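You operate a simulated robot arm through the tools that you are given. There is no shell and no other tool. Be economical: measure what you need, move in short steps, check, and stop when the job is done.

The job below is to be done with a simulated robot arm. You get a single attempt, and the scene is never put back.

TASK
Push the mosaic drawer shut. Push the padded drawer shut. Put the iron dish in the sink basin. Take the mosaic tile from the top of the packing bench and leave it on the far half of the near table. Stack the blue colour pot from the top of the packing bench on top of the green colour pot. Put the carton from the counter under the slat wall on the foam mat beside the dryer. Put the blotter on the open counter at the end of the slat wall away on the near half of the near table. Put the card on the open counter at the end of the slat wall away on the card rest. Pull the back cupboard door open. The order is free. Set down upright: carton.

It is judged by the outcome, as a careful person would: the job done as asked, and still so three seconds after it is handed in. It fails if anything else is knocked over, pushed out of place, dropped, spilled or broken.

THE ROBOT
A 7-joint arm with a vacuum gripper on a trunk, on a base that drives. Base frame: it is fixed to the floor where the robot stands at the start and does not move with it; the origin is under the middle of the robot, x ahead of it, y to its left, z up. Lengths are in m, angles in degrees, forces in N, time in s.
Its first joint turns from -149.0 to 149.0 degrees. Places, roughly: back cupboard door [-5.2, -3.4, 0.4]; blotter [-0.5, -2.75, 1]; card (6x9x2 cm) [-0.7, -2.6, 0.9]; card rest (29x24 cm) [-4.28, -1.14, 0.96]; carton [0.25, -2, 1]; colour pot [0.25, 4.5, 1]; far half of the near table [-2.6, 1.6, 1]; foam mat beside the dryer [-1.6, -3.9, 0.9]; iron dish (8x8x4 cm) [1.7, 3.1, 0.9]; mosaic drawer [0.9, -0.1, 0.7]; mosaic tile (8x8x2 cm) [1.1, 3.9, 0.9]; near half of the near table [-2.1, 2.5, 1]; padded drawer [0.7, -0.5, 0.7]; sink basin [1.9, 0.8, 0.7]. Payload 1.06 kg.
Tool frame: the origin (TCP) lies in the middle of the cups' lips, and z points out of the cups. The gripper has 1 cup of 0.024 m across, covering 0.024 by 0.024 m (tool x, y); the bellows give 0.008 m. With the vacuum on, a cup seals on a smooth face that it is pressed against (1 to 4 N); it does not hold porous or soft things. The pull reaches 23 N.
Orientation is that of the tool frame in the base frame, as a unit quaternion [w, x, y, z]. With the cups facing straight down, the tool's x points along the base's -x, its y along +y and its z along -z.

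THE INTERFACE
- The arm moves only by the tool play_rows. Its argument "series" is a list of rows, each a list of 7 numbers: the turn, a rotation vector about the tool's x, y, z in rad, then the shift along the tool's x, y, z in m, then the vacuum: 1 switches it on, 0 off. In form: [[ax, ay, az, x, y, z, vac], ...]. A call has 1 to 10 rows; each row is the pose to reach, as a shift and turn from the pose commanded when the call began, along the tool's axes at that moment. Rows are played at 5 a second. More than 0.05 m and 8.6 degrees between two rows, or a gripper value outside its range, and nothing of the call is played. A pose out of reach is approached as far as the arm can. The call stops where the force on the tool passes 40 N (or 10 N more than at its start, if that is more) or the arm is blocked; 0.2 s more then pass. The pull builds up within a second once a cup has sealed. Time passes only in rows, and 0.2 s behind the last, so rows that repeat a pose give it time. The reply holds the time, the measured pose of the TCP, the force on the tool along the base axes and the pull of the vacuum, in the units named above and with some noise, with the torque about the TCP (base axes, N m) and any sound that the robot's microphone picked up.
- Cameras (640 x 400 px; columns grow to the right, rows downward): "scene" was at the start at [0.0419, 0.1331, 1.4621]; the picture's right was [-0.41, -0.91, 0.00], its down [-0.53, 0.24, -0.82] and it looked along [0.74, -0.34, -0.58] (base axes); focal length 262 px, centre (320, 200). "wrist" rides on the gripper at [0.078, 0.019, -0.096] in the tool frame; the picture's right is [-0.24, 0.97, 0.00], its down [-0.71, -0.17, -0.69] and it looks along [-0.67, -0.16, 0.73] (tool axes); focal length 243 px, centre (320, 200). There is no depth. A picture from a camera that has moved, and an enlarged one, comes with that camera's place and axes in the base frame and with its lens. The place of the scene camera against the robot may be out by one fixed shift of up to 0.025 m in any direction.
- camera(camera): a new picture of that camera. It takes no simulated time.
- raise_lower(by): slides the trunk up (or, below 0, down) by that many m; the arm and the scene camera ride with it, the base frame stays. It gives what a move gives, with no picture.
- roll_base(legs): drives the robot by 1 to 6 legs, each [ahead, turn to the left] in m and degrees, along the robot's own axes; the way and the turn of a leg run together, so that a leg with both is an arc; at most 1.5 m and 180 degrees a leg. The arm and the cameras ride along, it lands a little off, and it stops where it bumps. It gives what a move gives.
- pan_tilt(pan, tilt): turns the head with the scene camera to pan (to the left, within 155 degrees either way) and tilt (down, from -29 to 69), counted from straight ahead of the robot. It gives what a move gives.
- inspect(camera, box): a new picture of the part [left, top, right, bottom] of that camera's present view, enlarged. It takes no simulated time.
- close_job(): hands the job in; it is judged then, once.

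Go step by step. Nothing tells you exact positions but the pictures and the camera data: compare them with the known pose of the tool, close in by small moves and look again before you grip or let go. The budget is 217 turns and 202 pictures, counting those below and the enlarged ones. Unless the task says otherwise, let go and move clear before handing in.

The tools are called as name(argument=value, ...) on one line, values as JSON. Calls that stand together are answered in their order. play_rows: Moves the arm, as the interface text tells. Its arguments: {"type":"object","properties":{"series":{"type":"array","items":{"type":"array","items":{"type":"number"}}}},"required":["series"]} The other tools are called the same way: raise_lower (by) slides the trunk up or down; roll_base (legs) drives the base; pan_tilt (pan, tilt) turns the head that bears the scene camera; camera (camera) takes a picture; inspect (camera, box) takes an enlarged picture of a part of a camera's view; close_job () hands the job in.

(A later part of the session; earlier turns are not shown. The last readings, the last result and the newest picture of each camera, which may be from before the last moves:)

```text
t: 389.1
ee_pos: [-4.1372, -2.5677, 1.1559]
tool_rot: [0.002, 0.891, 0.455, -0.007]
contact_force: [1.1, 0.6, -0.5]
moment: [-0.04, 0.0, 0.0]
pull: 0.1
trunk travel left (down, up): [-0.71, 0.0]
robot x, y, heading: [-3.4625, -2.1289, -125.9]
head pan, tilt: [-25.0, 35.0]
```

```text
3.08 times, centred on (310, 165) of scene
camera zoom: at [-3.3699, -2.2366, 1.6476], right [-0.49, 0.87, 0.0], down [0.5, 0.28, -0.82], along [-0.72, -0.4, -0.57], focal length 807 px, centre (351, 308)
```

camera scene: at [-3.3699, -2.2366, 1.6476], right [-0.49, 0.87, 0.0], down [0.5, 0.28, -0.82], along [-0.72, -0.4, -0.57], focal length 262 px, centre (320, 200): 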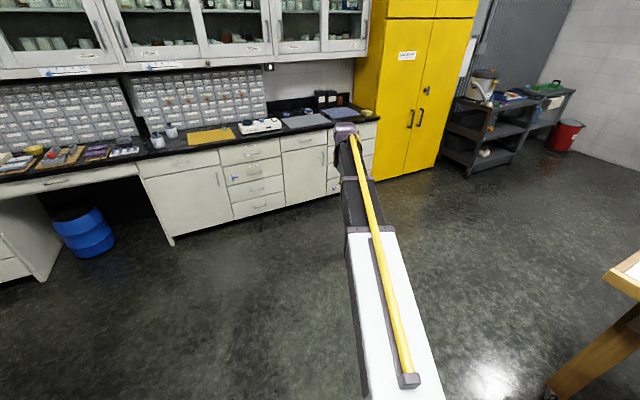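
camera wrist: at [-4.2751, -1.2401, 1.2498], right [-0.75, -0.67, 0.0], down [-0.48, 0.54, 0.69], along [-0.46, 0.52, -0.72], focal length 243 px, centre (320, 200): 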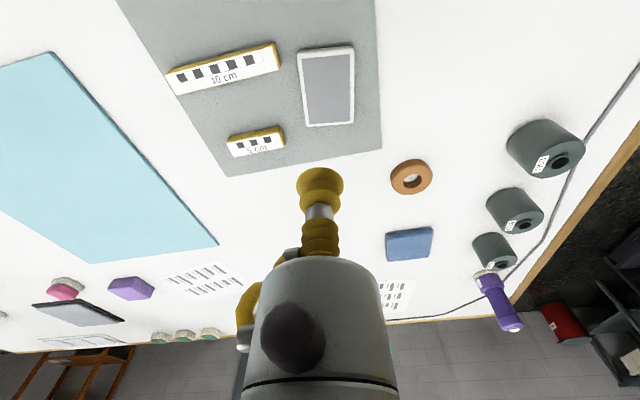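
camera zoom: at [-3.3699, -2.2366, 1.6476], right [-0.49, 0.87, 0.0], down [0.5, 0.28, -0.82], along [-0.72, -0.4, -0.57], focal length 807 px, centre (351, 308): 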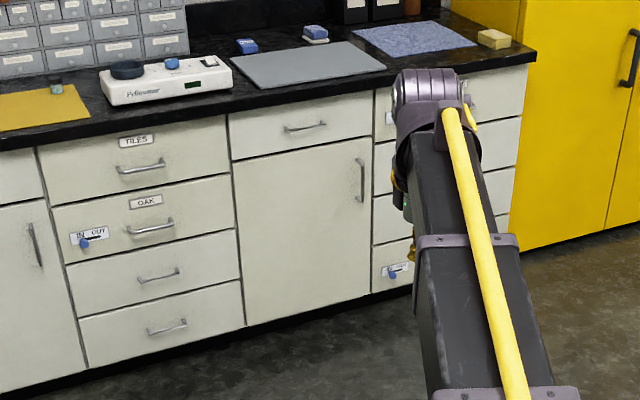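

The target is the door with the vertical handle on its right, hinged left: face at s≈-5.84 m. I turn the tool horizontal here first, then approach.

play_rows(series=[[0, -0.15, 0, 0, 0, 0, 0], [0, -0.3, 0, 0, 0, 0, 0], [0, -0.45, 0, 0, 0, 0, 0], [0, -0.6, 0, 0, 0, 0, 0], [0, -0.75, 0, 0, 0, 0, 0], [0, -0.9, 0, 0, 0, 0, 0], [0, -1.05, 0, 0, 0, 0, 0], [0, -1.2, 0, 0, 0, 0, 0], [0, -1.35, 0, 0, 0, 0, 0], [0, -1.5, 0, 0, 0, 0, 0]])

roll_base(legs=[[0, -22.5], [1.1, 0], [0, 23]])

raise_lower(by=-0.3)

raise_lower(by=-0.25)

camera(camera="scene")

camera(camera="wrist")

```text
t: 391.3
ee_pos: [-4.1371, -2.5678, 1.1553]
tool_rot: [0.311, 0.647, 0.332, -0.612]
contact_force: [0.4, 0.6, -0.1]
moment: [-0.01, 0.01, 0.02]
pull: 0.0
trunk travel left (down, up): [-0.71, 0.0]
robot x, y, heading: [-3.463, -2.1287, -125.9]
head pan, tilt: [-25.0, 35.0]
```

```text
t: 399.3
ee_pos: [-5.0548, -3.1617, 1.1564]
tool_rot: [0.319, 0.642, 0.339, -0.608]
contact_force: [0.2, 0.1, -1.0]
moment: [0.0, 0.0, -0.01]
pull: 0.1
trunk travel left (down, up): [-0.71, 0.0]
robot x, y, heading: [-4.3925, -2.7097, -124.5]
head pan, tilt: [-25.0, 35.0]
```

```text
t: 402.3
ee_pos: [-5.0534, -3.1607, 0.8554]
tool_rot: [0.319, 0.643, 0.339, -0.608]
contact_force: [-0.3, -0.3, 0.2]
moment: [0.02, -0.01, -0.01]
pull: 0.1
trunk travel left (down, up): [-0.41, 0.3]
robot x, y, heading: [-4.3887, -2.7084, -124.5]
head pan, tilt: [-25.0, 35.0]
```

```text
t: 404.9
ee_pos: [-5.054, -3.1627, 0.6057]
tool_rot: [0.319, 0.643, 0.339, -0.608]
contact_force: [0.4, 0.1, -0.7]
moment: [0.0, -0.02, -0.02]
pull: 0.0
trunk travel left (down, up): [-0.16, 0.55]
robot x, y, heading: [-4.3936, -2.7066, -124.6]
head pan, tilt: [-25.0, 35.0]
```

```text
61 pictures are left
camera scene: at [-4.295, -2.8125, 1.0977], right [-0.51, 0.86, 0.0], down [0.49, 0.29, -0.82], along [-0.71, -0.41, -0.57], focal length 262 px, centre (320, 200)
```

scene: 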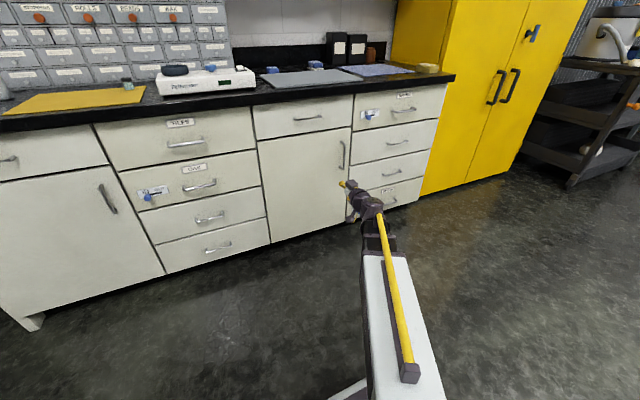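

```text
60 pictures are left
camera wrist: at [-4.9827, -3.0909, 0.532], right [0.79, -0.56, 0.23], down [0.23, 0.63, 0.75], along [-0.56, -0.54, 0.62], focal length 243 px, centre (320, 200)
```

wrist: 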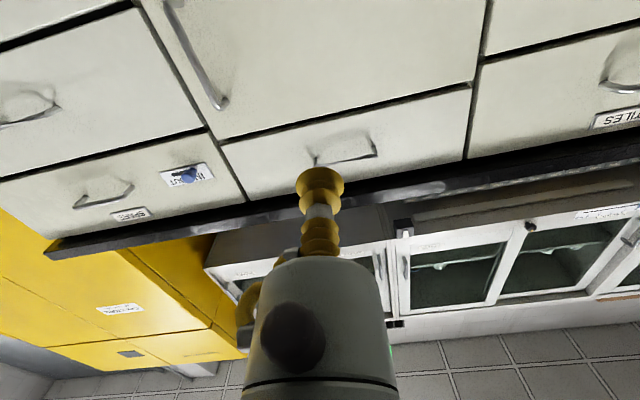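

Door face is ~0.35 m ahead, handle at its right edge. Drive forward, then shift right to just inside the handle.

roll_base(legs=[[0.24, 0]])

play_rows(series=[[0, 0, 0, 0, -0.04, 0, 0], [0, 0, 0, 0, -0.08, 0, 0], [0, 0, 0, 0, -0.125, 0, 0], [0, 0, 0, 0, -0.125, 0, 0]])

camera(camera="wrist")

inspect(camera="scene", box=[220, 80, 420, 280])

```text
t: 406.6
ee_pos: [-5.1867, -3.3562, 0.6048]
tool_rot: [0.318, 0.644, 0.34, -0.607]
contact_force: [0.6, 0.7, -0.2]
moment: [0.0, 0.01, 0.01]
pull: 0.0
trunk travel left (down, up): [-0.16, 0.55]
robot x, y, heading: [-4.526, -2.9014, -124.7]
head pan, tilt: [-25.0, 35.0]
```

```text
t: 407.6
ee_pos: [-5.2913, -3.2828, 0.6081]
tool_rot: [0.318, 0.643, 0.339, -0.608]
contact_force: [-0.6, -0.3, -0.4]
moment: [0.0, 0.04, 0.0]
pull: 0.1
trunk travel left (down, up): [-0.16, 0.55]
robot x, y, heading: [-4.5251, -2.9002, -124.6]
head pan, tilt: [-25.0, 35.0]
```

```text
59 pictures are left
camera wrist: at [-5.2199, -3.2117, 0.5337], right [0.79, -0.56, 0.23], down [0.22, 0.63, 0.75], along [-0.56, -0.54, 0.62], focal length 243 px, centre (320, 200)
```

wrist: 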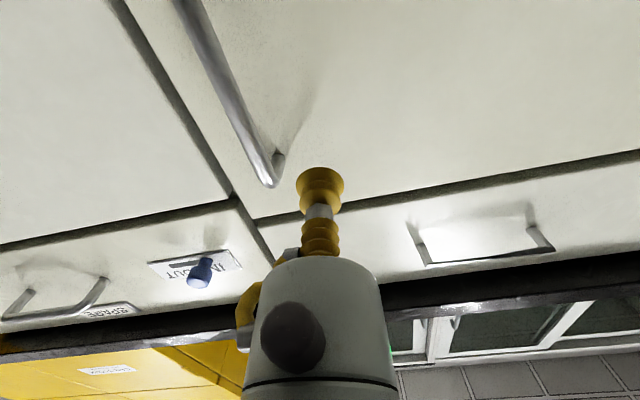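

```text
2.00 times, centred on (320, 180) of scene
camera zoom: at [-4.428, -3.0057, 1.0977], right [-0.51, 0.86, 0.0], down [0.49, 0.29, -0.82], along [-0.71, -0.42, -0.57], focal length 524 px, centre (320, 240)
```

zoom: 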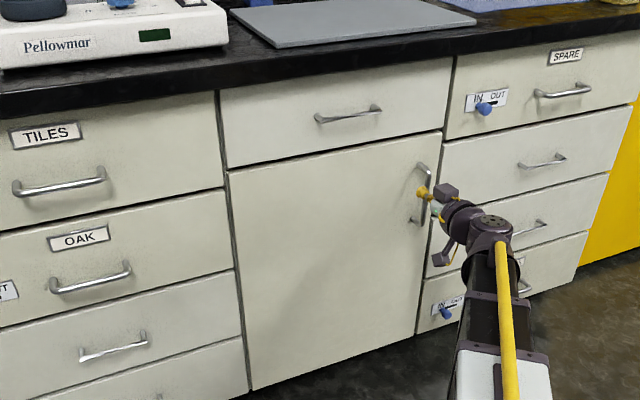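

Aligned just inside the handle, ~11 cm from the face. Approach with vacuum on.

play_rows(series=[[0, 0, 0, 0, 0, 0.04, 1], [0, 0, 0, 0, 0, 0.07, 1], [0, 0, 0, 0, 0, 0.085, 1], [0, 0, 0, 0, 0, 0.092, 1], [0, 0, 0, 0, 0, 0.098, 1], [0, 0, 0, 0, 0, 0.104, 1], [0, 0, 0, 0, 0, 0.104, 1]])

```text
t: 408.5
ee_pos: [-5.3355, -3.3493, 0.6012]
tool_rot: [0.318, 0.643, 0.34, -0.608]
contact_force: [5.7, 4.7, 1.7]
moment: [-0.14, 0.07, -0.19]
pull: 22.8
trunk travel left (down, up): [-0.16, 0.55]
robot x, y, heading: [-4.5227, -2.9017, -124.7]
head pan, tilt: [-25.0, 35.0]
stopped in row 4: the force on the tool passed its limit at 46 N (the readings are from after the stop); the commanded pose is now the measured one
```

Sealed on the door. Start opening along the arc about the left hinge.

play_rows(series=[[0.0, 0, 0, 0, 0, 0, 1], [0.02, 0, 0, 0, 0.0005, -0.0068, 1], [0.04, 0, 0, 0, 0.001, -0.0136, 1], [0.08, 0, 0, 0, 0.0027, -0.0272, 1], [0.12, 0, 0, 0, 0.005, -0.0406, 1], [0.16, 0, 0, 0, 0.0075, -0.0539, 1]])

camera(camera="wrist")

```text
t: 409.9
ee_pos: [-5.3011, -3.3106, 0.6023]
tool_rot: [0.265, 0.667, 0.29, -0.633]
contact_force: [-6.9, 7.6, -1.9]
moment: [-0.1, 0.05, 0.15]
pull: 22.5
trunk travel left (down, up): [-0.16, 0.55]
robot x, y, heading: [-4.5258, -2.8977, -124.7]
head pan, tilt: [-25.0, 35.0]
```

```text
57 pictures are left
camera wrist: at [-5.2182, -3.2509, 0.5293], right [0.69, -0.68, 0.22], down [0.33, 0.58, 0.75], along [-0.64, -0.45, 0.62], focal length 243 px, centre (320, 200)
```

wrist: 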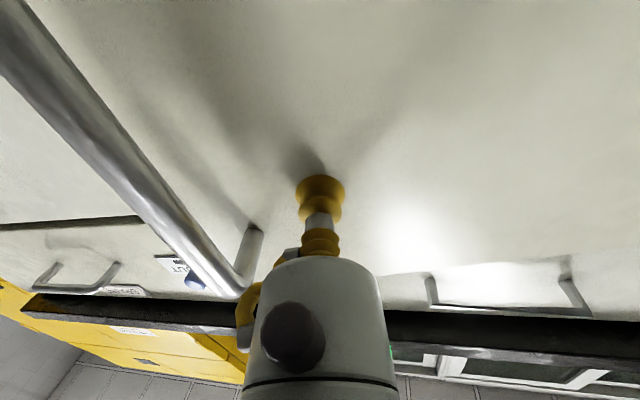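

Door is opening and still held. Continue along the arc with a slight lateral correction.

play_rows(series=[[0.05, 0, 0, 0, -0.003, -0.017, 1], [0.1, 0, 0, 0, -0.002, -0.0339, 1], [0.15, 0, 0, 0, 0.0, -0.0508, 1], [0.2, 0, 0, 0, 0.003, -0.0675, 1], [0.25, 0, 0, 0, 0.007, -0.0841, 1], [0.3, 0, 0, 0, 0.0115, -0.1005, 1]])

camera(camera="scene")

```text
t: 411.3
ee_pos: [-5.2224, -3.245, 0.6087]
tool_rot: [0.162, 0.7, 0.19, -0.669]
contact_force: [-2.8, 4.7, -8.4]
moment: [-0.04, 0.02, 0.07]
pull: 23.3
trunk travel left (down, up): [-0.16, 0.55]
robot x, y, heading: [-4.5256, -2.9016, -124.8]
head pan, tilt: [-25.0, 35.0]
```

```text
56 pictures are left
camera scene: at [-4.4288, -3.0057, 1.0977], right [-0.5, 0.86, 0.0], down [0.5, 0.29, -0.82], along [-0.71, -0.41, -0.57], focal length 262 px, centre (320, 200)
```

scene: 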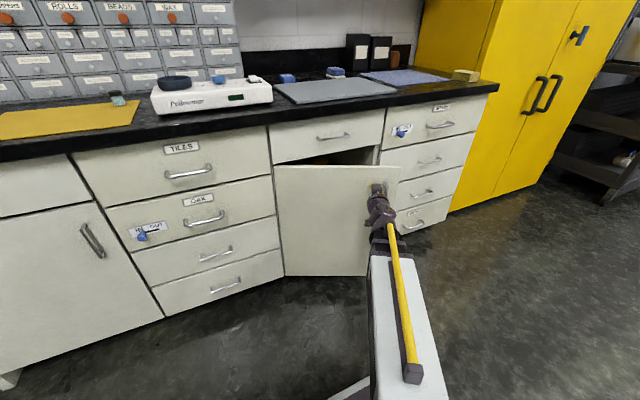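

Opening well (~26°). Continue, with a slight downward correction.

play_rows(series=[[0.05, 0, 0, 0.004, -0.002, -0.017, 1], [0.1, 0, 0, 0.006, -0.0005, -0.0339, 1], [0.15, 0, 0, 0.008, 0.001, -0.0508, 1], [0.2, 0, 0, 0.009, 0.004, -0.0675, 1], [0.25, 0, 0, 0.01, 0.008, -0.0841, 1], [0.3, 0, 0, 0.011, 0.0125, -0.1005, 1], [0.35, 0, 0, 0.012, 0.018, -0.1166, 1], [0.4, 0, 0, 0.013, 0.0245, -0.1324, 1]])

camera(camera="scene")

```text
t: 413.1
ee_pos: [-5.1445, -3.2347, 0.5941]
tool_rot: [0.022, 0.717, 0.054, -0.695]
contact_force: [-1.3, 7.1, 4.0]
moment: [-0.09, -0.02, 0.25]
pull: 23.1
out of reach, approached as far as the arm can: row 2, 3, 4, 5, 6, 7, 8
trunk travel left (down, up): [-0.16, 0.55]
robot x, y, heading: [-4.5219, -2.9011, -124.8]
head pan, tilt: [-25.0, 35.0]
```

```text
55 pictures are left
camera scene: at [-4.4278, -3.0051, 1.0978], right [-0.51, 0.86, 0.0], down [0.49, 0.29, -0.82], along [-0.71, -0.41, -0.57], focal length 262 px, centre (320, 200)
```

scene: 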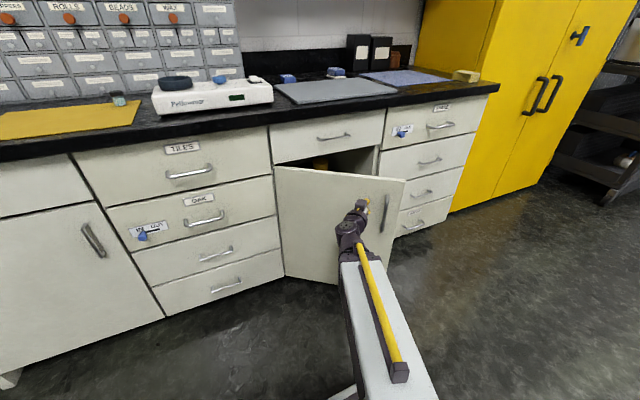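

The door is ~42° open but the arm is at its limit there. Release, back away, and I'll push it further from the inside with the tool pointing down.

play_rows(series=[[0, 0, 0, 0, 0, 0, 0], [0, 0, 0, 0, 0, 0, 0], [0, 0, 0, 0, 0, -0.01, 0], [0, 0, 0, 0, 0, -0.04, 0], [0, 0, 0, 0, 0, -0.08, 0]])

roll_base(legs=[[-0.15, 0]])

raise_lower(by=0.32)

play_rows(series=[[0, 0.15, 0, 0, 0, 0, 0], [0, 0.3, 0, 0, 0, 0, 0], [0, 0.45, 0, 0, 0, 0, 0], [0, 0.6, 0, 0, 0, 0, 0], [0, 0.75, 0, 0, 0, 0, 0], [0, 0.9, 0, 0, 0, 0, 0], [0, 1.05, 0, 0, 0, 0, 0], [0, 1.2, 0, 0, 0, 0, 0], [0, 1.35, 0, 0, 0, 0, 0], [0, 1.5, 0, 0, 0, 0, 0]])

camera(camera="scene")

```text
t: 414.3
ee_pos: [-5.1126, -3.2734, 0.5853]
tool_rot: [0.021, 0.718, 0.056, -0.694]
contact_force: [-0.7, -0.8, -0.9]
moment: [0.02, -0.04, 0.0]
pull: 0.1
out of reach, approached as far as the arm can: row 3, 4, 5
trunk travel left (down, up): [-0.16, 0.55]
robot x, y, heading: [-4.5252, -2.9007, -124.9]
head pan, tilt: [-25.0, 35.0]
```

```text
t: 415.7
ee_pos: [-5.0261, -3.1445, 0.5859]
tool_rot: [0.02, 0.718, 0.054, -0.694]
contact_force: [0.9, 0.4, -0.1]
moment: [0.0, -0.01, 0.01]
pull: 0.0
trunk travel left (down, up): [-0.16, 0.55]
robot x, y, heading: [-4.4339, -2.773, -124.9]
head pan, tilt: [-25.0, 35.0]
```

```text
t: 418.9
ee_pos: [-5.0261, -3.1458, 0.9056]
tool_rot: [0.02, 0.718, 0.054, -0.694]
contact_force: [0.2, 0.6, 0.6]
moment: [0.01, 0.03, -0.02]
pull: 0.1
trunk travel left (down, up): [-0.48, 0.23]
robot x, y, heading: [-4.4382, -2.7701, -124.8]
head pan, tilt: [-25.0, 35.0]
```

```text
t: 421.1
ee_pos: [-5.0249, -3.1463, 0.9133]
tool_rot: [-0.118, 0.989, 0.051, -0.072]
contact_force: [0.4, 0.2, -0.1]
moment: [0.01, 0.03, 0.0]
pull: 0.1
out of reach, approached as far as the arm can: row 8, 9, 10
trunk travel left (down, up): [-0.48, 0.23]
robot x, y, heading: [-4.4389, -2.7741, -124.7]
head pan, tilt: [-25.0, 35.0]
```

```text
54 pictures are left
camera scene: at [-4.3408, -2.8796, 1.4177], right [-0.5, 0.86, 0.0], down [0.5, 0.29, -0.82], along [-0.71, -0.41, -0.57], focal length 262 px, centre (320, 200)
```

scene: 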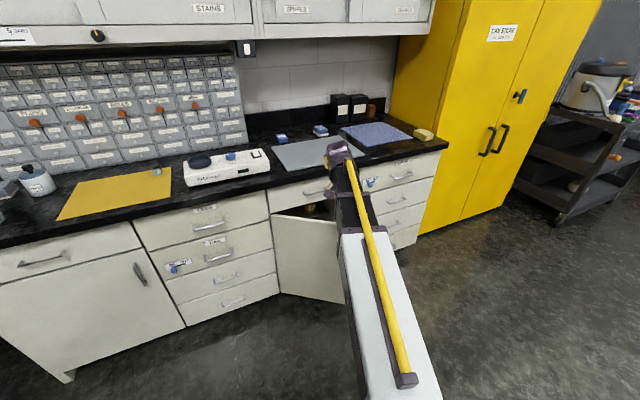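

Straighten the tool to vertical first.

play_rows(series=[[-0.04, 0.003, -0.12, 0, 0, 0, 0], [-0.08, 0.006, -0.24, 0, 0, 0, 0], [-0.12, 0.008, -0.365, 0, 0, 0, 0], [-0.163, 0.011, -0.486, 0, 0, 0, 0], [-0.204, 0.014, -0.607, 0, 0, 0, 0], [-0.245, 0.017, -0.73, 0, 0, 0, 0], [-0.285, 0.0195, -0.85, 0, 0, 0, 0]])

```text
t: 422.7
ee_pos: [-5.0258, -3.1456, 0.917]
tool_rot: [-0.124, 0.967, 0.214, -0.064]
contact_force: [0.0, 0.4, 0.0]
moment: [-0.01, -0.01, 0.01]
pull: 0.0
out of reach, approached as far as the arm can: row 2, 3, 4, 5, 6, 7
trunk travel left (down, up): [-0.48, 0.23]
robot x, y, heading: [-4.4386, -2.7734, -124.9]
head pan, tilt: [-25.0, 35.0]
```

play_rows(series=[[0, 0, 0, -0.045, 0.003, 0.003, 0], [0, 0, 0, -0.09, 0.006, 0.005, 0], [-0.05, 0, -0.09, -0.135, 0.009, 0.008, 0], [-0.1, 0, -0.18, -0.18, 0.012, 0.01, 0], [-0.15, 0, -0.27, -0.224, 0.015, 0.013, 0], [-0.2, 0, -0.36, -0.266, 0.017, 0.015, 0], [-0.24, 0, -0.44, -0.266, 0.017, 0.015, 0], [-0.282, 0, -0.52, -0.266, 0.017, 0.015, 0]])

camera(camera="scene")

```text
t: 424.5
ee_pos: [-5.1757, -3.37, 0.8801]
tool_rot: [-0.12, 0.95, 0.278, -0.074]
contact_force: [-0.6, -0.1, -0.3]
moment: [-0.03, 0.0, 0.02]
pull: 0.2
out of reach, approached as far as the arm can: row 3, 4, 5, 6, 7, 8
trunk travel left (down, up): [-0.48, 0.23]
robot x, y, heading: [-4.4397, -2.7753, -124.7]
head pan, tilt: [-25.0, 35.0]
```

```text
53 pictures are left
camera scene: at [-4.3405, -2.8794, 1.4177], right [-0.5, 0.86, 0.0], down [0.5, 0.29, -0.82], along [-0.71, -0.41, -0.57], focal length 262 px, centre (320, 200)
```

scene: 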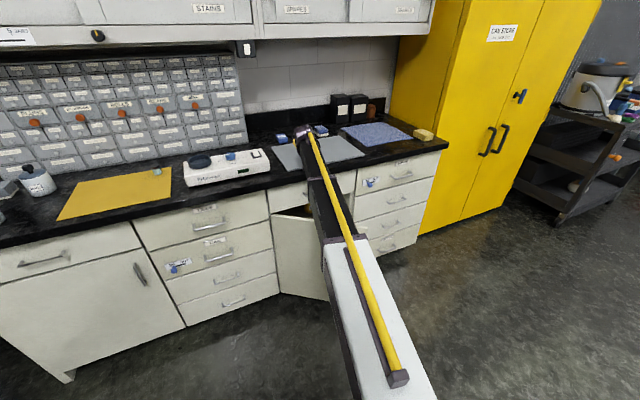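

The wrist is wound up near a joint limit. I raise the trunk, pull back, and unwind by going through the horizontal pose again.

raise_lower(by=0.2)

roll_base(legs=[[-0.3, 0]])

play_rows(series=[[0, -0.14, 0, 0.02, 0, 0, 0], [0, -0.28, 0, 0.04, 0, 0, 0], [0, -0.42, 0, 0.04, 0, 0, 0], [0, -0.56, 0, 0.04, 0, 0, 0], [0, -0.7, 0, 0.04, 0, 0, 0], [0, -0.84, 0, 0.04, 0, 0, 0], [0, -0.98, 0, 0.04, 0, 0, 0], [0, -1.12, 0, 0.04, 0, 0, 0], [0, -1.26, 0, 0.04, 0, 0, 0], [0, -1.4, 0, 0.04, 0, 0, 0]])

```text
t: 426.6
ee_pos: [-5.1754, -3.3695, 1.0797]
tool_rot: [-0.121, 0.95, 0.277, -0.074]
contact_force: [-0.1, 0.0, 0.2]
moment: [0.0, -0.01, -0.01]
pull: 0.1
trunk travel left (down, up): [-0.68, 0.03]
robot x, y, heading: [-4.4353, -2.7761, -124.9]
head pan, tilt: [-25.0, 35.0]
```

```text
t: 428.7
ee_pos: [-5.0015, -3.1176, 1.0788]
tool_rot: [-0.121, 0.95, 0.277, -0.074]
contact_force: [0.4, -0.8, -0.2]
moment: [-0.03, -0.01, -0.01]
pull: 0.0
trunk travel left (down, up): [-0.68, 0.03]
robot x, y, heading: [-4.2641, -2.5218, -124.8]
head pan, tilt: [-25.0, 35.0]
```

```text
t: 430.9
ee_pos: [-4.9687, -3.0951, 1.0782]
tool_rot: [0.082, 0.691, 0.288, -0.658]
contact_force: [0.8, 0.2, -0.4]
moment: [0.0, -0.01, 0.0]
pull: 0.1
trunk travel left (down, up): [-0.68, 0.03]
robot x, y, heading: [-4.2583, -2.5232, -125.1]
head pan, tilt: [-25.0, 35.0]
```

play_rows(series=[[-0.11, -0.031, 0.056, 0, 0, 0, 0], [-0.22, -0.062, 0.112, 0, 0, 0, 0], [-0.33, -0.093, 0.168, 0, 0, 0, 0], [-0.438, -0.123, 0.223, 0, 0, 0, 0], [-0.438, -0.123, 0.223, 0, 0, 0, 0]])

play_rows(series=[[0, 0.15, 0, 0, 0, 0, 0], [0, 0.3, 0, 0, 0, 0, 0], [0, 0.45, 0, 0, 0, 0, 0], [0, 0.6, 0, 0, 0, 0, 0], [0, 0.75, 0, 0, 0, 0, 0], [0, 0.9, 0, 0, 0, 0, 0], [0, 1.05, 0, 0, 0, 0, 0], [0, 1.2, 0, 0, 0, 0, 0], [0, 1.35, 0, 0, 0, 0, 0], [0, 1.5, 0, 0, 0, 0, 0]])

```text
t: 432.3
ee_pos: [-4.9804, -3.0844, 1.1069]
tool_rot: [-0.354, -0.607, -0.264, 0.661]
contact_force: [0.1, -0.5, -0.1]
moment: [0.02, -0.02, 0.0]
pull: 0.0
out of reach, approached as far as the arm can: row 1, 2, 3
trunk travel left (down, up): [-0.68, 0.03]
robot x, y, heading: [-4.2625, -2.5203, -124.8]
head pan, tilt: [-25.0, 35.0]
stopped in row 5: the arm was blocked; the commanded pose is now the measured one
```

```text
t: 434.5
ee_pos: [-4.9879, -3.0761, 1.1057]
tool_rot: [0.148, 0.886, 0.435, -0.06]
contact_force: [0.2, 1.4, -0.4]
moment: [-0.01, 0.01, 0.03]
pull: 0.0
out of reach, approached as far as the arm can: row 8, 9, 10
trunk travel left (down, up): [-0.68, 0.03]
robot x, y, heading: [-4.2626, -2.5259, -124.8]
head pan, tilt: [-25.0, 35.0]
```

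play_rows(series=[[0.07, 0.08, -0.016, 0.02, 0, 0, 0], [0.14, 0.16, -0.03, 0.04, 0, 0, 0], [0.207, 0.243, -0.047, 0.06, 0, 0, 0], [0.207, 0.243, -0.047, 0.06, 0, 0, 0]])

camera(camera="scene")

```text
t: 435.5
ee_pos: [-4.9505, -3.028, 1.0961]
tool_rot: [0.139, 0.878, 0.459, 0.013]
contact_force: [-0.1, -0.4, -0.3]
moment: [-0.04, -0.02, -0.01]
pull: 0.0
out of reach, approached as far as the arm can: row 1, 2, 3, 4
trunk travel left (down, up): [-0.68, 0.03]
robot x, y, heading: [-4.2614, -2.5246, -124.8]
head pan, tilt: [-25.0, 35.0]
```

```text
52 pictures are left
camera scene: at [-4.1663, -2.6289, 1.6177], right [-0.5, 0.86, 0.0], down [0.5, 0.29, -0.82], along [-0.71, -0.41, -0.57], focal length 262 px, centre (320, 200)
```

scene: 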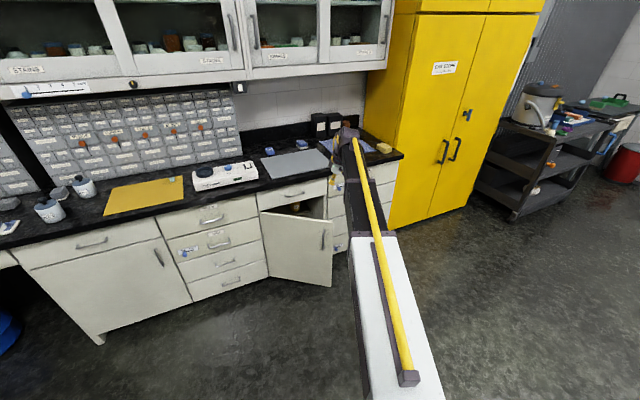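

Door stays about 45° open. The wrist is still tilted; I try straightening while shifting the arm to the left.

play_rows(series=[[0.065, 0.026, 0, 0.02, 0.04, 0, 0], [0.13, 0.05, 0, 0.04, 0.08, 0, 0], [0.195, 0.08, 0, 0.06, 0.12, 0, 0], [0.26, 0.105, 0, 0.08, 0.16, 0, 0], [0.26, 0.105, 0, 0.08, 0.2, 0, 0], [0.26, 0.105, 0, 0.08, 0.24, 0, 0]])

```text
t: 436.9
ee_pos: [-4.7244, -3.0754, 1.1539]
tool_rot: [0.129, 0.873, 0.468, 0.045]
contact_force: [-1.0, -0.4, 0.2]
moment: [0.01, 0.02, 0.01]
pull: 0.1
out of reach, approached as far as the arm can: row 1, 2, 3, 4, 5, 6
trunk travel left (down, up): [-0.68, 0.03]
robot x, y, heading: [-4.2611, -2.5227, -124.8]
head pan, tilt: [-25.0, 35.0]
```

play_rows(series=[[0, 0, -0.14, 0, 0, 0, 0], [0, 0, -0.28, 0, 0, 0, 0], [0, 0, -0.42, 0, 0, 0, 0], [0, 0, -0.56, 0, 0, 0, 0], [0.06, 0.02, -0.6, 0, 0, 0, 0], [0.12, 0.04, -0.6, 0, 0, 0, 0], [0.2, 0.06, -0.6, 0, 0, 0, 0], [0.26, 0.1, -0.6, 0, 0, 0, 0]])

```text
t: 438.7
ee_pos: [-4.7265, -3.0766, 1.1555]
tool_rot: [0.137, 0.697, 0.704, 0.001]
contact_force: [0.9, 0.2, -0.4]
moment: [0.0, -0.02, -0.01]
pull: 0.1
out of reach, approached as far as the arm can: row 5, 6, 7, 8
trunk travel left (down, up): [-0.68, 0.03]
robot x, y, heading: [-4.2607, -2.5299, -124.8]
head pan, tilt: [-25.0, 35.0]
```

The wrist flipped into another branch. I unwind it in free space: swing the tool round to point up, then forward, then down.

play_rows(series=[[-0.109, -0.088, 0.004, 0, 0, 0, 0], [-0.218, -0.175, 0.008, 0, 0, 0, 0], [-0.327, -0.263, 0.013, 0, 0, 0, 0], [-0.436, -0.35, 0.017, 0, 0, 0, 0], [-0.545, -0.438, 0.021, 0, 0, 0, 0], [-0.654, -0.526, 0.025, 0, 0, 0, 0], [-0.762, -0.613, 0.029, 0, 0, 0, 0], [-0.871, -0.701, 0.034, 0, 0, 0, 0], [-0.98, -0.789, 0.038, 0, 0, 0, 0], [-1.089, -0.876, 0.042, 0, 0, 0, 0]])

```text
t: 440.9
ee_pos: [-4.7251, -3.0777, 1.1542]
tool_rot: [0.738, 0.477, 0.47, 0.077]
contact_force: [-0.6, 0.7, -0.6]
moment: [0.0, 0.0, 0.03]
pull: 0.1
trunk travel left (down, up): [-0.68, 0.03]
robot x, y, heading: [-4.265, -2.525, -125.1]
head pan, tilt: [-25.0, 35.0]
```

play_rows(series=[[-0.109, -0.088, 0.004, 0, 0, 0, 0], [-0.218, -0.175, 0.008, 0, 0, 0, 0], [-0.327, -0.263, 0.013, 0, 0, 0, 0], [-0.436, -0.35, 0.017, 0, 0, 0, 0], [-0.545, -0.438, 0.021, 0, 0, 0, 0], [-0.654, -0.526, 0.025, 0, 0, 0, 0], [-0.762, -0.613, 0.029, 0, 0, 0, 0], [-0.871, -0.701, 0.034, 0, 0, 0, 0], [-0.98, -0.789, 0.038, 0, 0, 0, 0], [-1.089, -0.876, 0.042, 0, 0, 0, 0]])

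```text
t: 443.1
ee_pos: [-4.725, -3.0782, 1.154]
tool_rot: [0.993, 0.035, 0.015, 0.115]
contact_force: [-0.2, 0.4, -0.3]
moment: [0.0, 0.0, -0.01]
pull: 0.0
trunk travel left (down, up): [-0.68, 0.03]
robot x, y, heading: [-4.2588, -2.5227, -124.9]
head pan, tilt: [-25.0, 35.0]
```

Tool points up. Now pitch it forward and down.

play_rows(series=[[0.088, -0.109, 0.01, 0, 0, 0, 0], [0.175, -0.218, 0.02, 0, 0, 0, 0], [0.263, -0.326, 0.03, 0, 0, 0, 0], [0.35, -0.435, 0.04, 0, 0, 0, 0], [0.438, -0.544, 0.05, 0, 0, 0, 0], [0.526, -0.653, 0.06, 0, 0, 0, 0], [0.613, -0.761, 0.07, 0, 0, 0, 0], [0.701, -0.87, 0.08, 0, 0, 0, 0], [0.789, -0.979, 0.089, 0, 0, 0, 0], [0.876, -1.088, 0.099, 0, 0, 0, 0]])

```text
t: 445.3
ee_pos: [-4.7271, -3.0798, 1.1543]
tool_rot: [0.747, 0.486, -0.441, 0.109]
contact_force: [-0.7, 0.3, -1.2]
moment: [-0.02, 0.0, 0.02]
pull: 0.1
trunk travel left (down, up): [-0.68, 0.03]
robot x, y, heading: [-4.2599, -2.5262, -124.8]
head pan, tilt: [-25.0, 35.0]
```

play_rows(series=[[0.088, -0.109, 0.01, 0, 0, 0, 0], [0.175, -0.218, 0.02, 0, 0, 0, 0], [0.263, -0.326, 0.03, 0, 0, 0, 0], [0.35, -0.435, 0.04, 0, 0, 0, 0], [0.438, -0.544, 0.05, 0, 0, 0, 0], [0.526, -0.653, 0.06, 0, 0, 0, 0], [0.613, -0.761, 0.07, 0, 0, 0, 0], [0.701, -0.87, 0.08, 0, 0, 0, 0], [0.789, -0.979, 0.089, 0, 0, 0, 0], [0.876, -1.088, 0.099, 0, 0, 0, 0]])

```text
t: 447.5
ee_pos: [-4.7261, -3.0779, 1.1538]
tool_rot: [0.149, 0.707, -0.689, 0.052]
contact_force: [0.3, 0.1, -0.6]
moment: [-0.01, -0.01, 0.01]
pull: 0.0
out of reach, approached as far as the arm can: row 1, 2
trunk travel left (down, up): [-0.68, 0.03]
robot x, y, heading: [-4.2628, -2.524, -124.7]
head pan, tilt: [-25.0, 35.0]
```

play_rows(series=[[0.088, -0.109, 0.01, 0, 0, 0, 0], [0.175, -0.218, 0.02, 0, 0, 0, 0], [0.213, -0.264, 0.024, 0, 0, 0, 0], [0.213, -0.264, 0.024, 0, 0, 0, 0]])

```text
t: 448.5
ee_pos: [-4.7256, -3.0789, 1.1546]
tool_rot: [-0.02, 0.712, -0.701, 0.032]
contact_force: [0.1, 0.6, 0.4]
moment: [0.06, 0.01, -0.02]
pull: 0.1
trunk travel left (down, up): [-0.68, 0.03]
robot x, y, heading: [-4.2669, -2.5238, -124.8]
head pan, tilt: [-25.0, 35.0]
```

Vertical again. Now yaw the tool back so the camera faces as before.

play_rows(series=[[0, 0, -0.14, 0, 0, 0, 0], [0, 0, -0.28, 0, 0, 0, 0], [0, 0, -0.42, 0, 0, 0, 0], [0, 0, -0.56, 0, 0, 0, 0], [0, 0, -0.7, 0, 0, 0, 0], [0, 0, -0.84, 0, 0, 0, 0], [0, 0, -0.98, 0, 0, 0, 0], [0, 0, -1.12, 0, 0, 0, 0], [0, 0, -1.26, 0, 0, 0, 0], [0, 0, -1.4, 0, 0, 0, 0]])

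```text
t: 450.7
ee_pos: [-4.7255, -3.0786, 1.1557]
tool_rot: [0.007, 0.996, -0.077, 0.037]
contact_force: [-0.5, 0.6, -0.4]
moment: [0.04, 0.05, 0.01]
pull: 0.2
trunk travel left (down, up): [-0.68, 0.03]
robot x, y, heading: [-4.2604, -2.5283, -124.9]
head pan, tilt: [-25.0, 35.0]
```

play_rows(series=[[0.006, -0.008, -0.139, 0, 0, 0, 0], [0.012, -0.016, -0.277, 0, 0, 0, 0], [0.018, -0.023, -0.415, 0, 0, 0, 0], [0.025, -0.031, -0.554, 0, 0, 0, 0], [0.031, -0.039, -0.692, 0, 0, 0, 0], [0.037, -0.047, -0.83, 0, 0, 0, 0], [0.043, -0.054, -0.969, 0, 0, 0, 0], [0.049, -0.062, -1.107, 0, 0, 0, 0], [0.049, -0.062, -1.107, 0, 0, 0, 0]])

pan_tilt(pan=-20, tilt=40)

camera(camera="scene")

```text
t: 452.7
ee_pos: [-4.726, -3.079, 1.1549]
tool_rot: [-0.001, 0.889, 0.459, 0.0]
contact_force: [-0.1, 1.2, 0.7]
moment: [-0.01, -0.04, -0.01]
pull: 0.0
trunk travel left (down, up): [-0.68, 0.03]
robot x, y, heading: [-4.2622, -2.524, -125.0]
head pan, tilt: [-25.0, 35.0]
```

```text
t: 453.4
ee_pos: [-4.7255, -3.0779, 1.1548]
tool_rot: [0.0, 0.889, 0.459, -0.001]
contact_force: [0.2, -0.1, 1.0]
moment: [-0.01, 0.04, -0.01]
pull: 0.0
trunk travel left (down, up): [-0.68, 0.03]
robot x, y, heading: [-4.2669, -2.5227, -124.7]
head pan, tilt: [-20.0, 40.0]
```

```text
51 pictures are left
camera scene: at [-4.1596, -2.6336, 1.6101], right [-0.58, 0.82, 0.0], down [0.53, 0.37, -0.77], along [-0.63, -0.44, -0.64], focal length 262 px, centre (320, 200)
```

scene: 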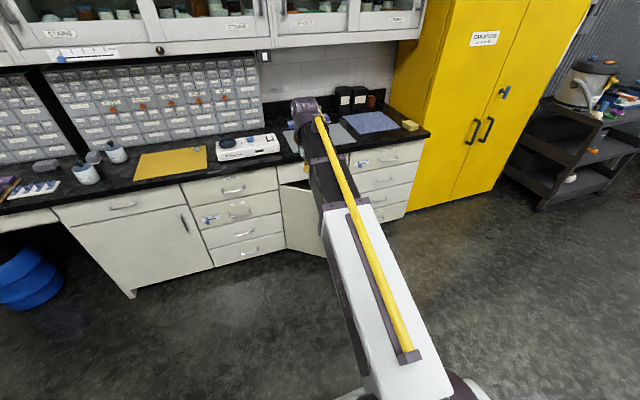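

The arm is back to normal. Now go behind the partly open door: drive forward, shift right, then lower.

roll_base(legs=[[0.33, 0]])

play_rows(series=[[0, 0, 0, -0.015, -0.042, 0, 0], [0, 0, 0, -0.03, -0.084, 0, 0], [0, 0, 0, -0.045, -0.126, 0, 0], [0, 0, 0, -0.06, -0.168, 0, 0], [0, 0, 0, -0.075, -0.21, 0, 0], [0, 0, 0, -0.09, -0.252, 0, 0], [0, 0, 0, -0.105, -0.294, 0, 0], [0, 0, 0, -0.119, -0.336, 0, 0]])

camera(camera="wrist")

```text
t: 455.5
ee_pos: [-4.9086, -3.3481, 1.1545]
tool_rot: [0.0, 0.888, 0.46, 0.001]
contact_force: [0.0, 0.0, -0.6]
moment: [0.0, -0.03, 0.0]
pull: 0.1
trunk travel left (down, up): [-0.68, 0.03]
robot x, y, heading: [-4.4501, -2.7942, -124.4]
head pan, tilt: [-20.0, 40.0]
```

```text
t: 457.3
ee_pos: [-5.2535, -3.2537, 1.157]
tool_rot: [0.0, 0.888, 0.46, 0.0]
contact_force: [0.8, -0.5, 0.2]
moment: [-0.02, -0.02, 0.0]
pull: 0.1
trunk travel left (down, up): [-0.68, 0.03]
robot x, y, heading: [-4.4506, -2.793, -124.8]
head pan, tilt: [-20.0, 40.0]
```

```text
50 pictures are left
camera wrist: at [-5.1939, -3.2009, 1.251], right [0.66, -0.75, 0.0], down [-0.55, -0.48, 0.68], along [-0.52, -0.45, -0.73], focal length 243 px, centre (320, 200)
```

wrist: 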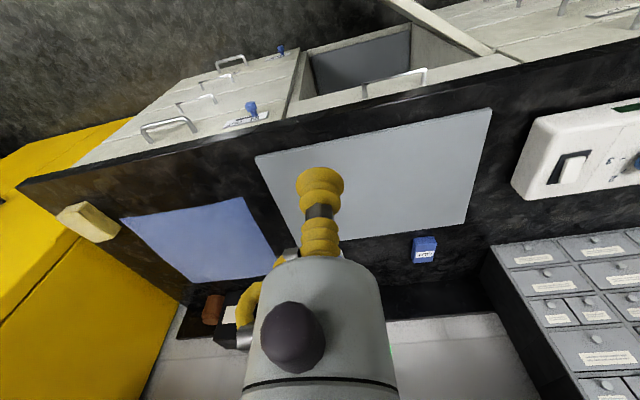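

Position is in front of the counter edge and behind the door's free edge. Lower the trunk, then check.

raise_lower(by=-0.35)

camera(camera="wrist")

camera(camera="scene")

```text
t: 460.8
ee_pos: [-5.252, -3.2541, 0.808]
tool_rot: [0.0, 0.888, 0.46, 0.0]
contact_force: [0.5, 0.4, -0.7]
moment: [0.02, 0.02, -0.02]
pull: 0.1
trunk travel left (down, up): [-0.33, 0.38]
robot x, y, heading: [-4.4493, -2.7937, -124.7]
head pan, tilt: [-20.0, 40.0]
```

```text
49 pictures are left
camera wrist: at [-5.1926, -3.2013, 0.9013], right [0.66, -0.75, 0.0], down [-0.55, -0.48, 0.68], along [-0.52, -0.45, -0.73], focal length 243 px, centre (320, 200)
```

wrist: 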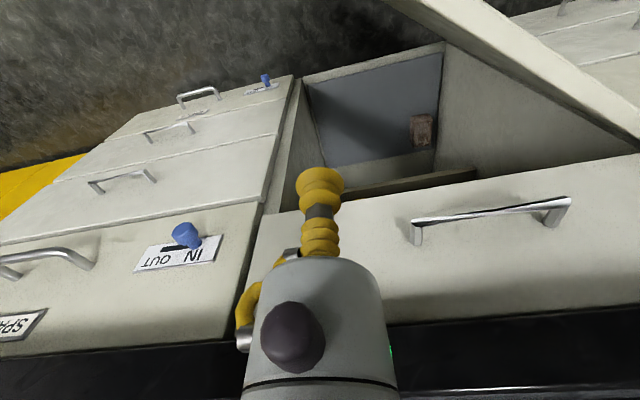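

```text
48 pictures are left
camera scene: at [-4.3453, -2.9018, 1.2601], right [-0.58, 0.81, 0.0], down [0.52, 0.37, -0.77], along [-0.62, -0.44, -0.64], focal length 262 px, centre (320, 200)
```

scene: 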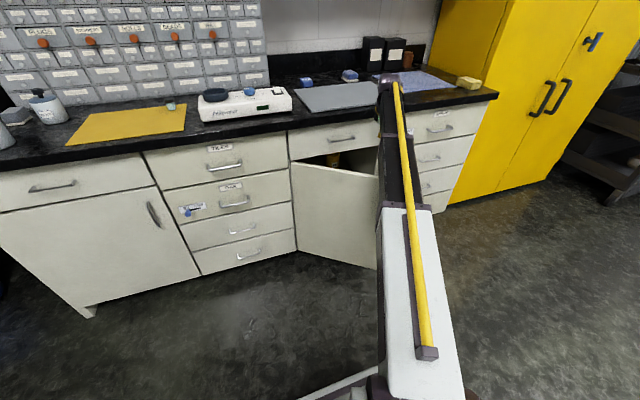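

play_rows(series=[[0, 0, 0, 0, 0, 0.05, 0], [0, 0, 0, 0, 0, 0.1, 0], [0, 0, 0, 0, 0, 0.15, 0], [0, 0, 0, 0, 0, 0.2, 0], [0, 0, 0, 0, 0, 0.24, 0]])

camera(camera="wrist")

```text
t: 461.9
ee_pos: [-5.252, -3.2544, 0.5658]
tool_rot: [0.0, 0.888, 0.461, 0.0]
contact_force: [-0.3, -0.2, 0.0]
moment: [0.0, -0.02, 0.0]
pull: 0.1
trunk travel left (down, up): [-0.33, 0.38]
robot x, y, heading: [-4.4485, -2.7908, -124.6]
head pan, tilt: [-20.0, 40.0]
```

```text
47 pictures are left
camera wrist: at [-5.1924, -3.2022, 0.6613], right [0.66, -0.75, 0.0], down [-0.55, -0.48, 0.68], along [-0.52, -0.45, -0.73], focal length 243 px, centre (320, 200)
```

wrist: 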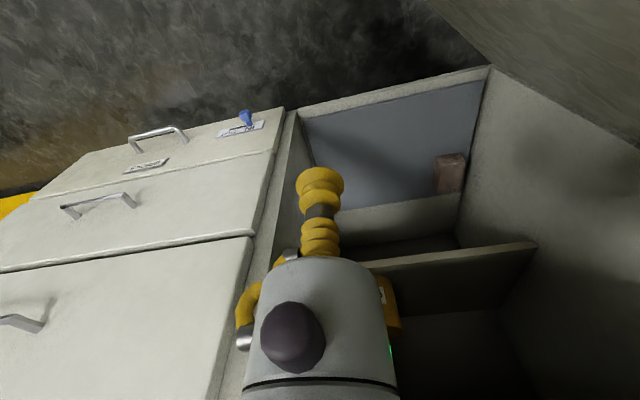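

Tool is behind the door. Sweep it outward along the arc to open the door further.

play_rows(series=[[0, 0, 0, 0.035, 0.018, 0, 0], [0, 0, 0, 0.07, 0.038, 0, 0], [0, 0, 0, 0.1, 0.06, 0, 0], [0, 0, 0, 0.13, 0.085, 0, 0], [0, 0, 0, 0.145, 0.11, 0, 0], [0, 0, 0, 0.16, 0.14, 0, 0], [0, 0, 0, 0.175, 0.17, 0, 0], [0, 0, 0, 0.188, 0.198, 0, 0], [0, 0, 0, 0.188, 0.198, 0, 0]])

camera(camera="scene")

```text
t: 463.9
ee_pos: [-4.9805, -3.2154, 0.564]
tool_rot: [0.0, 0.888, 0.46, 0.001]
contact_force: [-1.2, 0.5, -0.3]
moment: [0.03, 0.01, 0.02]
pull: 0.1
trunk travel left (down, up): [-0.33, 0.38]
robot x, y, heading: [-4.4504, -2.7938, -124.5]
head pan, tilt: [-20.0, 40.0]
```

```text
46 pictures are left
camera scene: at [-4.3452, -2.9018, 1.2601], right [-0.58, 0.81, 0.0], down [0.52, 0.37, -0.77], along [-0.62, -0.44, -0.64], focal length 262 px, centre (320, 200)
```

scene: 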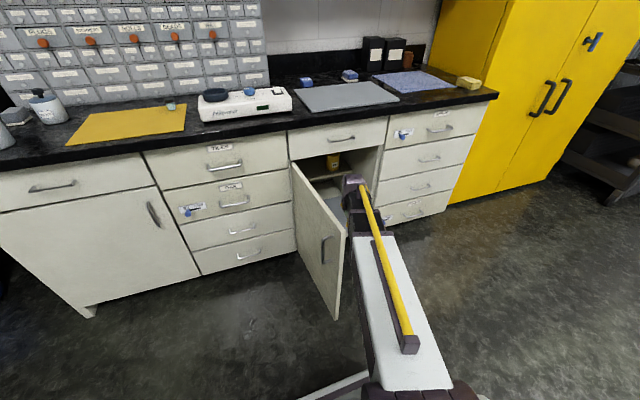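

Door is now open about 75°. Move clear of it and raise up.

play_rows(series=[[0, 0, 0, 0, -0.03, 0, 0], [0, 0, 0, 0, -0.05, -0.04, 0], [0, 0, 0, 0, -0.05, -0.09, 0], [0, 0, 0, 0, -0.05, -0.14, 0], [0, 0, 0, 0, -0.05, -0.19, 0], [0, 0, 0, 0, -0.05, -0.24, 0]])

raise_lower(by=0.36)

roll_base(legs=[[-0.7, 0]])

camera(camera="scene")

```text
t: 465.4
ee_pos: [-5.0232, -3.1865, 0.8054]
tool_rot: [0.0, 0.888, 0.46, 0.0]
contact_force: [-0.3, -0.5, -1.8]
moment: [-0.01, -0.01, -0.03]
pull: 0.0
trunk travel left (down, up): [-0.33, 0.38]
robot x, y, heading: [-4.4473, -2.7926, -124.7]
head pan, tilt: [-20.0, 40.0]
```

```text
t: 468.9
ee_pos: [-5.0233, -3.1871, 1.1651]
tool_rot: [0.0, 0.888, 0.46, 0.0]
contact_force: [-0.8, -0.1, 0.2]
moment: [-0.01, 0.03, 0.01]
pull: 0.1
trunk travel left (down, up): [-0.69, 0.02]
robot x, y, heading: [-4.4475, -2.7907, -124.5]
head pan, tilt: [-20.0, 40.0]
```

```text
t: 472.7
ee_pos: [-4.6207, -2.6006, 1.1641]
tool_rot: [0.0, 0.888, 0.46, 0.0]
contact_force: [-0.7, -0.7, 0.4]
moment: [0.0, 0.01, -0.03]
pull: 0.1
trunk travel left (down, up): [-0.69, 0.02]
robot x, y, heading: [-4.0467, -2.2108, -124.7]
head pan, tilt: [-20.0, 40.0]
```

```text
45 pictures are left
camera scene: at [-3.9422, -2.3184, 1.6201], right [-0.58, 0.82, 0.0], down [0.52, 0.37, -0.77], along [-0.63, -0.44, -0.64], focal length 262 px, centre (320, 200)
```

scene: 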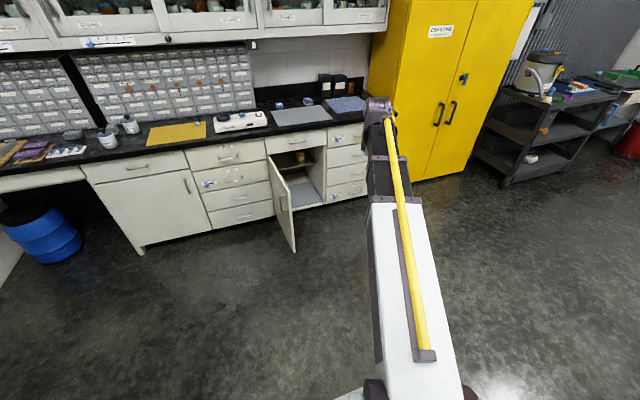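

Door stays open. Now fetch the blotter: drive back along the counter.

roll_base(legs=[[0, 90], [1.12, 0], [1.12, 0], [0, 90], [1.45, 0], [0, -90]])

pan_tilt(pan=5, tilt=42)

camera(camera="scene")

camera(camera="wrist")

```text
t: 502.1
ee_pos: [-0.9929, -2.9002, 1.1642]
tool_rot: [0.0, 0.327, 0.945, 0.0]
contact_force: [-0.4, 0.0, 0.6]
moment: [0.01, 0.0, 0.01]
pull: 0.1
trunk travel left (down, up): [-0.69, 0.02]
robot x, y, heading: [-1.3551, -2.3074, -37.5]
head pan, tilt: [-20.0, 40.0]
```

```text
t: 503.0
ee_pos: [-0.9927, -2.9004, 1.1653]
tool_rot: [-0.001, 0.327, 0.945, 0.0]
contact_force: [-0.8, 1.0, -0.9]
moment: [0.0, -0.03, -0.02]
pull: 0.1
trunk travel left (down, up): [-0.69, 0.02]
robot x, y, heading: [-1.3572, -2.3081, -37.6]
head pan, tilt: [5.0, 42.0]
```

```text
44 pictures are left
camera scene: at [-1.2101, -2.1888, 1.6172], right [-0.54, -0.84, 0.0], down [-0.56, 0.36, -0.74], along [0.63, -0.4, -0.67], focal length 262 px, centre (320, 200)
```

scene: 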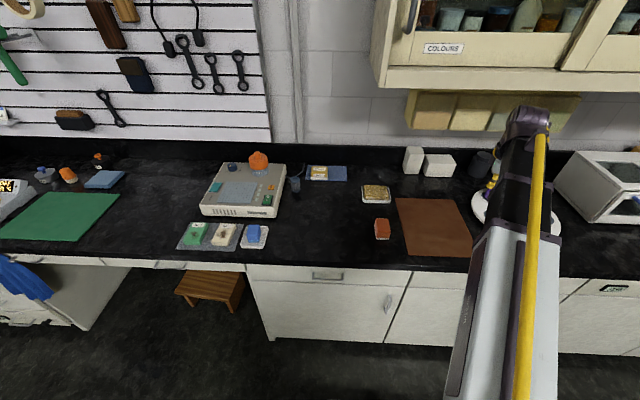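

```text
43 pictures are left
camera wrist: at [-1.0436, -2.837, 1.2599], right [0.79, 0.62, 0.0], down [0.45, -0.57, 0.68], along [0.42, -0.54, -0.73], focal length 243 px, centre (320, 200)
```

wrist: 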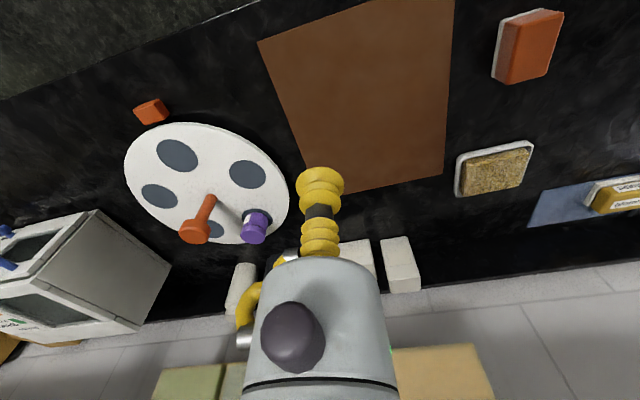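

Blotter is the gold block labelled near (-0.403, -2.712). Approach and swing the arm over it.

roll_base(legs=[[0.15, 0], [0, 28]])

play_rows(series=[[0, 0, 0, -0.04, 0.01, 0, 0], [0, 0, 0, -0.08, 0.025, 0, 0], [0, 0, 0, -0.12, 0.04, 0, 0], [0, 0, 0, -0.16, 0.055, 0.02, 0], [0, 0, 0, -0.19, 0.065, 0.05, 0], [0, 0, 0, -0.2, 0.07, 0.09, 0], [0, 0, 0, -0.2, 0.07, 0.13, 0]])

camera(camera="wrist")

```text
t: 505.7
ee_pos: [-0.6602, -2.7609, 1.1274]
tool_rot: [-0.016, 0.114, 0.993, -0.004]
contact_force: [-3.9, 4.0, 1.2]
moment: [-0.28, -0.25, 0.04]
pull: 0.2
trunk travel left (down, up): [-0.69, 0.02]
robot x, y, heading: [-1.2589, -2.3846, -14.0]
head pan, tilt: [5.0, 42.0]
stopped in leg 2: the robot was blocked; the commanded pose is now the measured one
```

```text
t: 506.1
ee_pos: [-0.4226, -2.8226, 0.9099]
tool_rot: [-0.125, 0.109, 0.986, 0.013]
contact_force: [2.3, -0.7, -2.3]
moment: [0.14, 0.27, -0.02]
pull: 0.0
trunk travel left (down, up): [-0.69, 0.02]
robot x, y, heading: [-1.2797, -2.3823, -14.6]
head pan, tilt: [5.0, 42.0]
stopped in row 1: the arm was blocked; the commanded pose is now the measured one
```

```text
42 pictures are left
camera wrist: at [-0.4696, -2.7935, 1.0215], right [0.43, 0.9, -0.06], down [0.8, -0.35, 0.49], along [0.42, -0.26, -0.87], focal length 243 px, centre (320, 200)
```

wrist: 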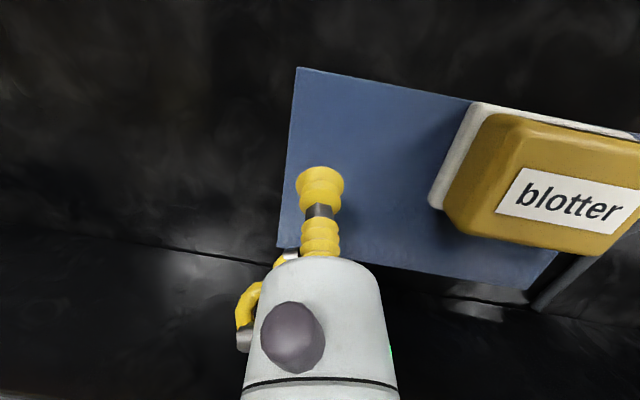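

The arm was blocked (probably by the overhead cabinet) and jumped. I check the scene before anything else.

camera(camera="scene")

```text
41 pictures are left
camera scene: at [-1.127, -2.2358, 1.617], right [-0.17, -0.99, 0.0], down [-0.69, 0.12, -0.71], along [0.7, -0.12, -0.7], focal length 262 px, centre (320, 200)
```

scene: 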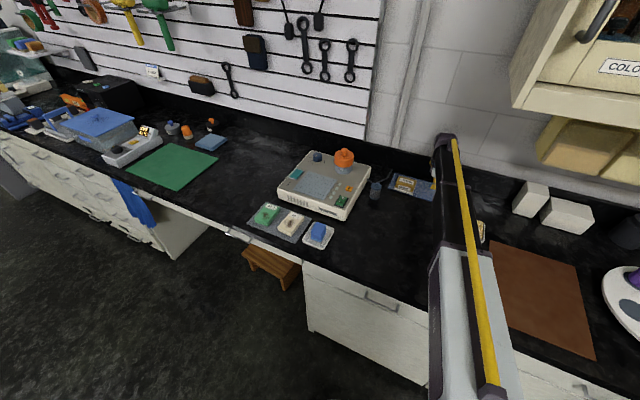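

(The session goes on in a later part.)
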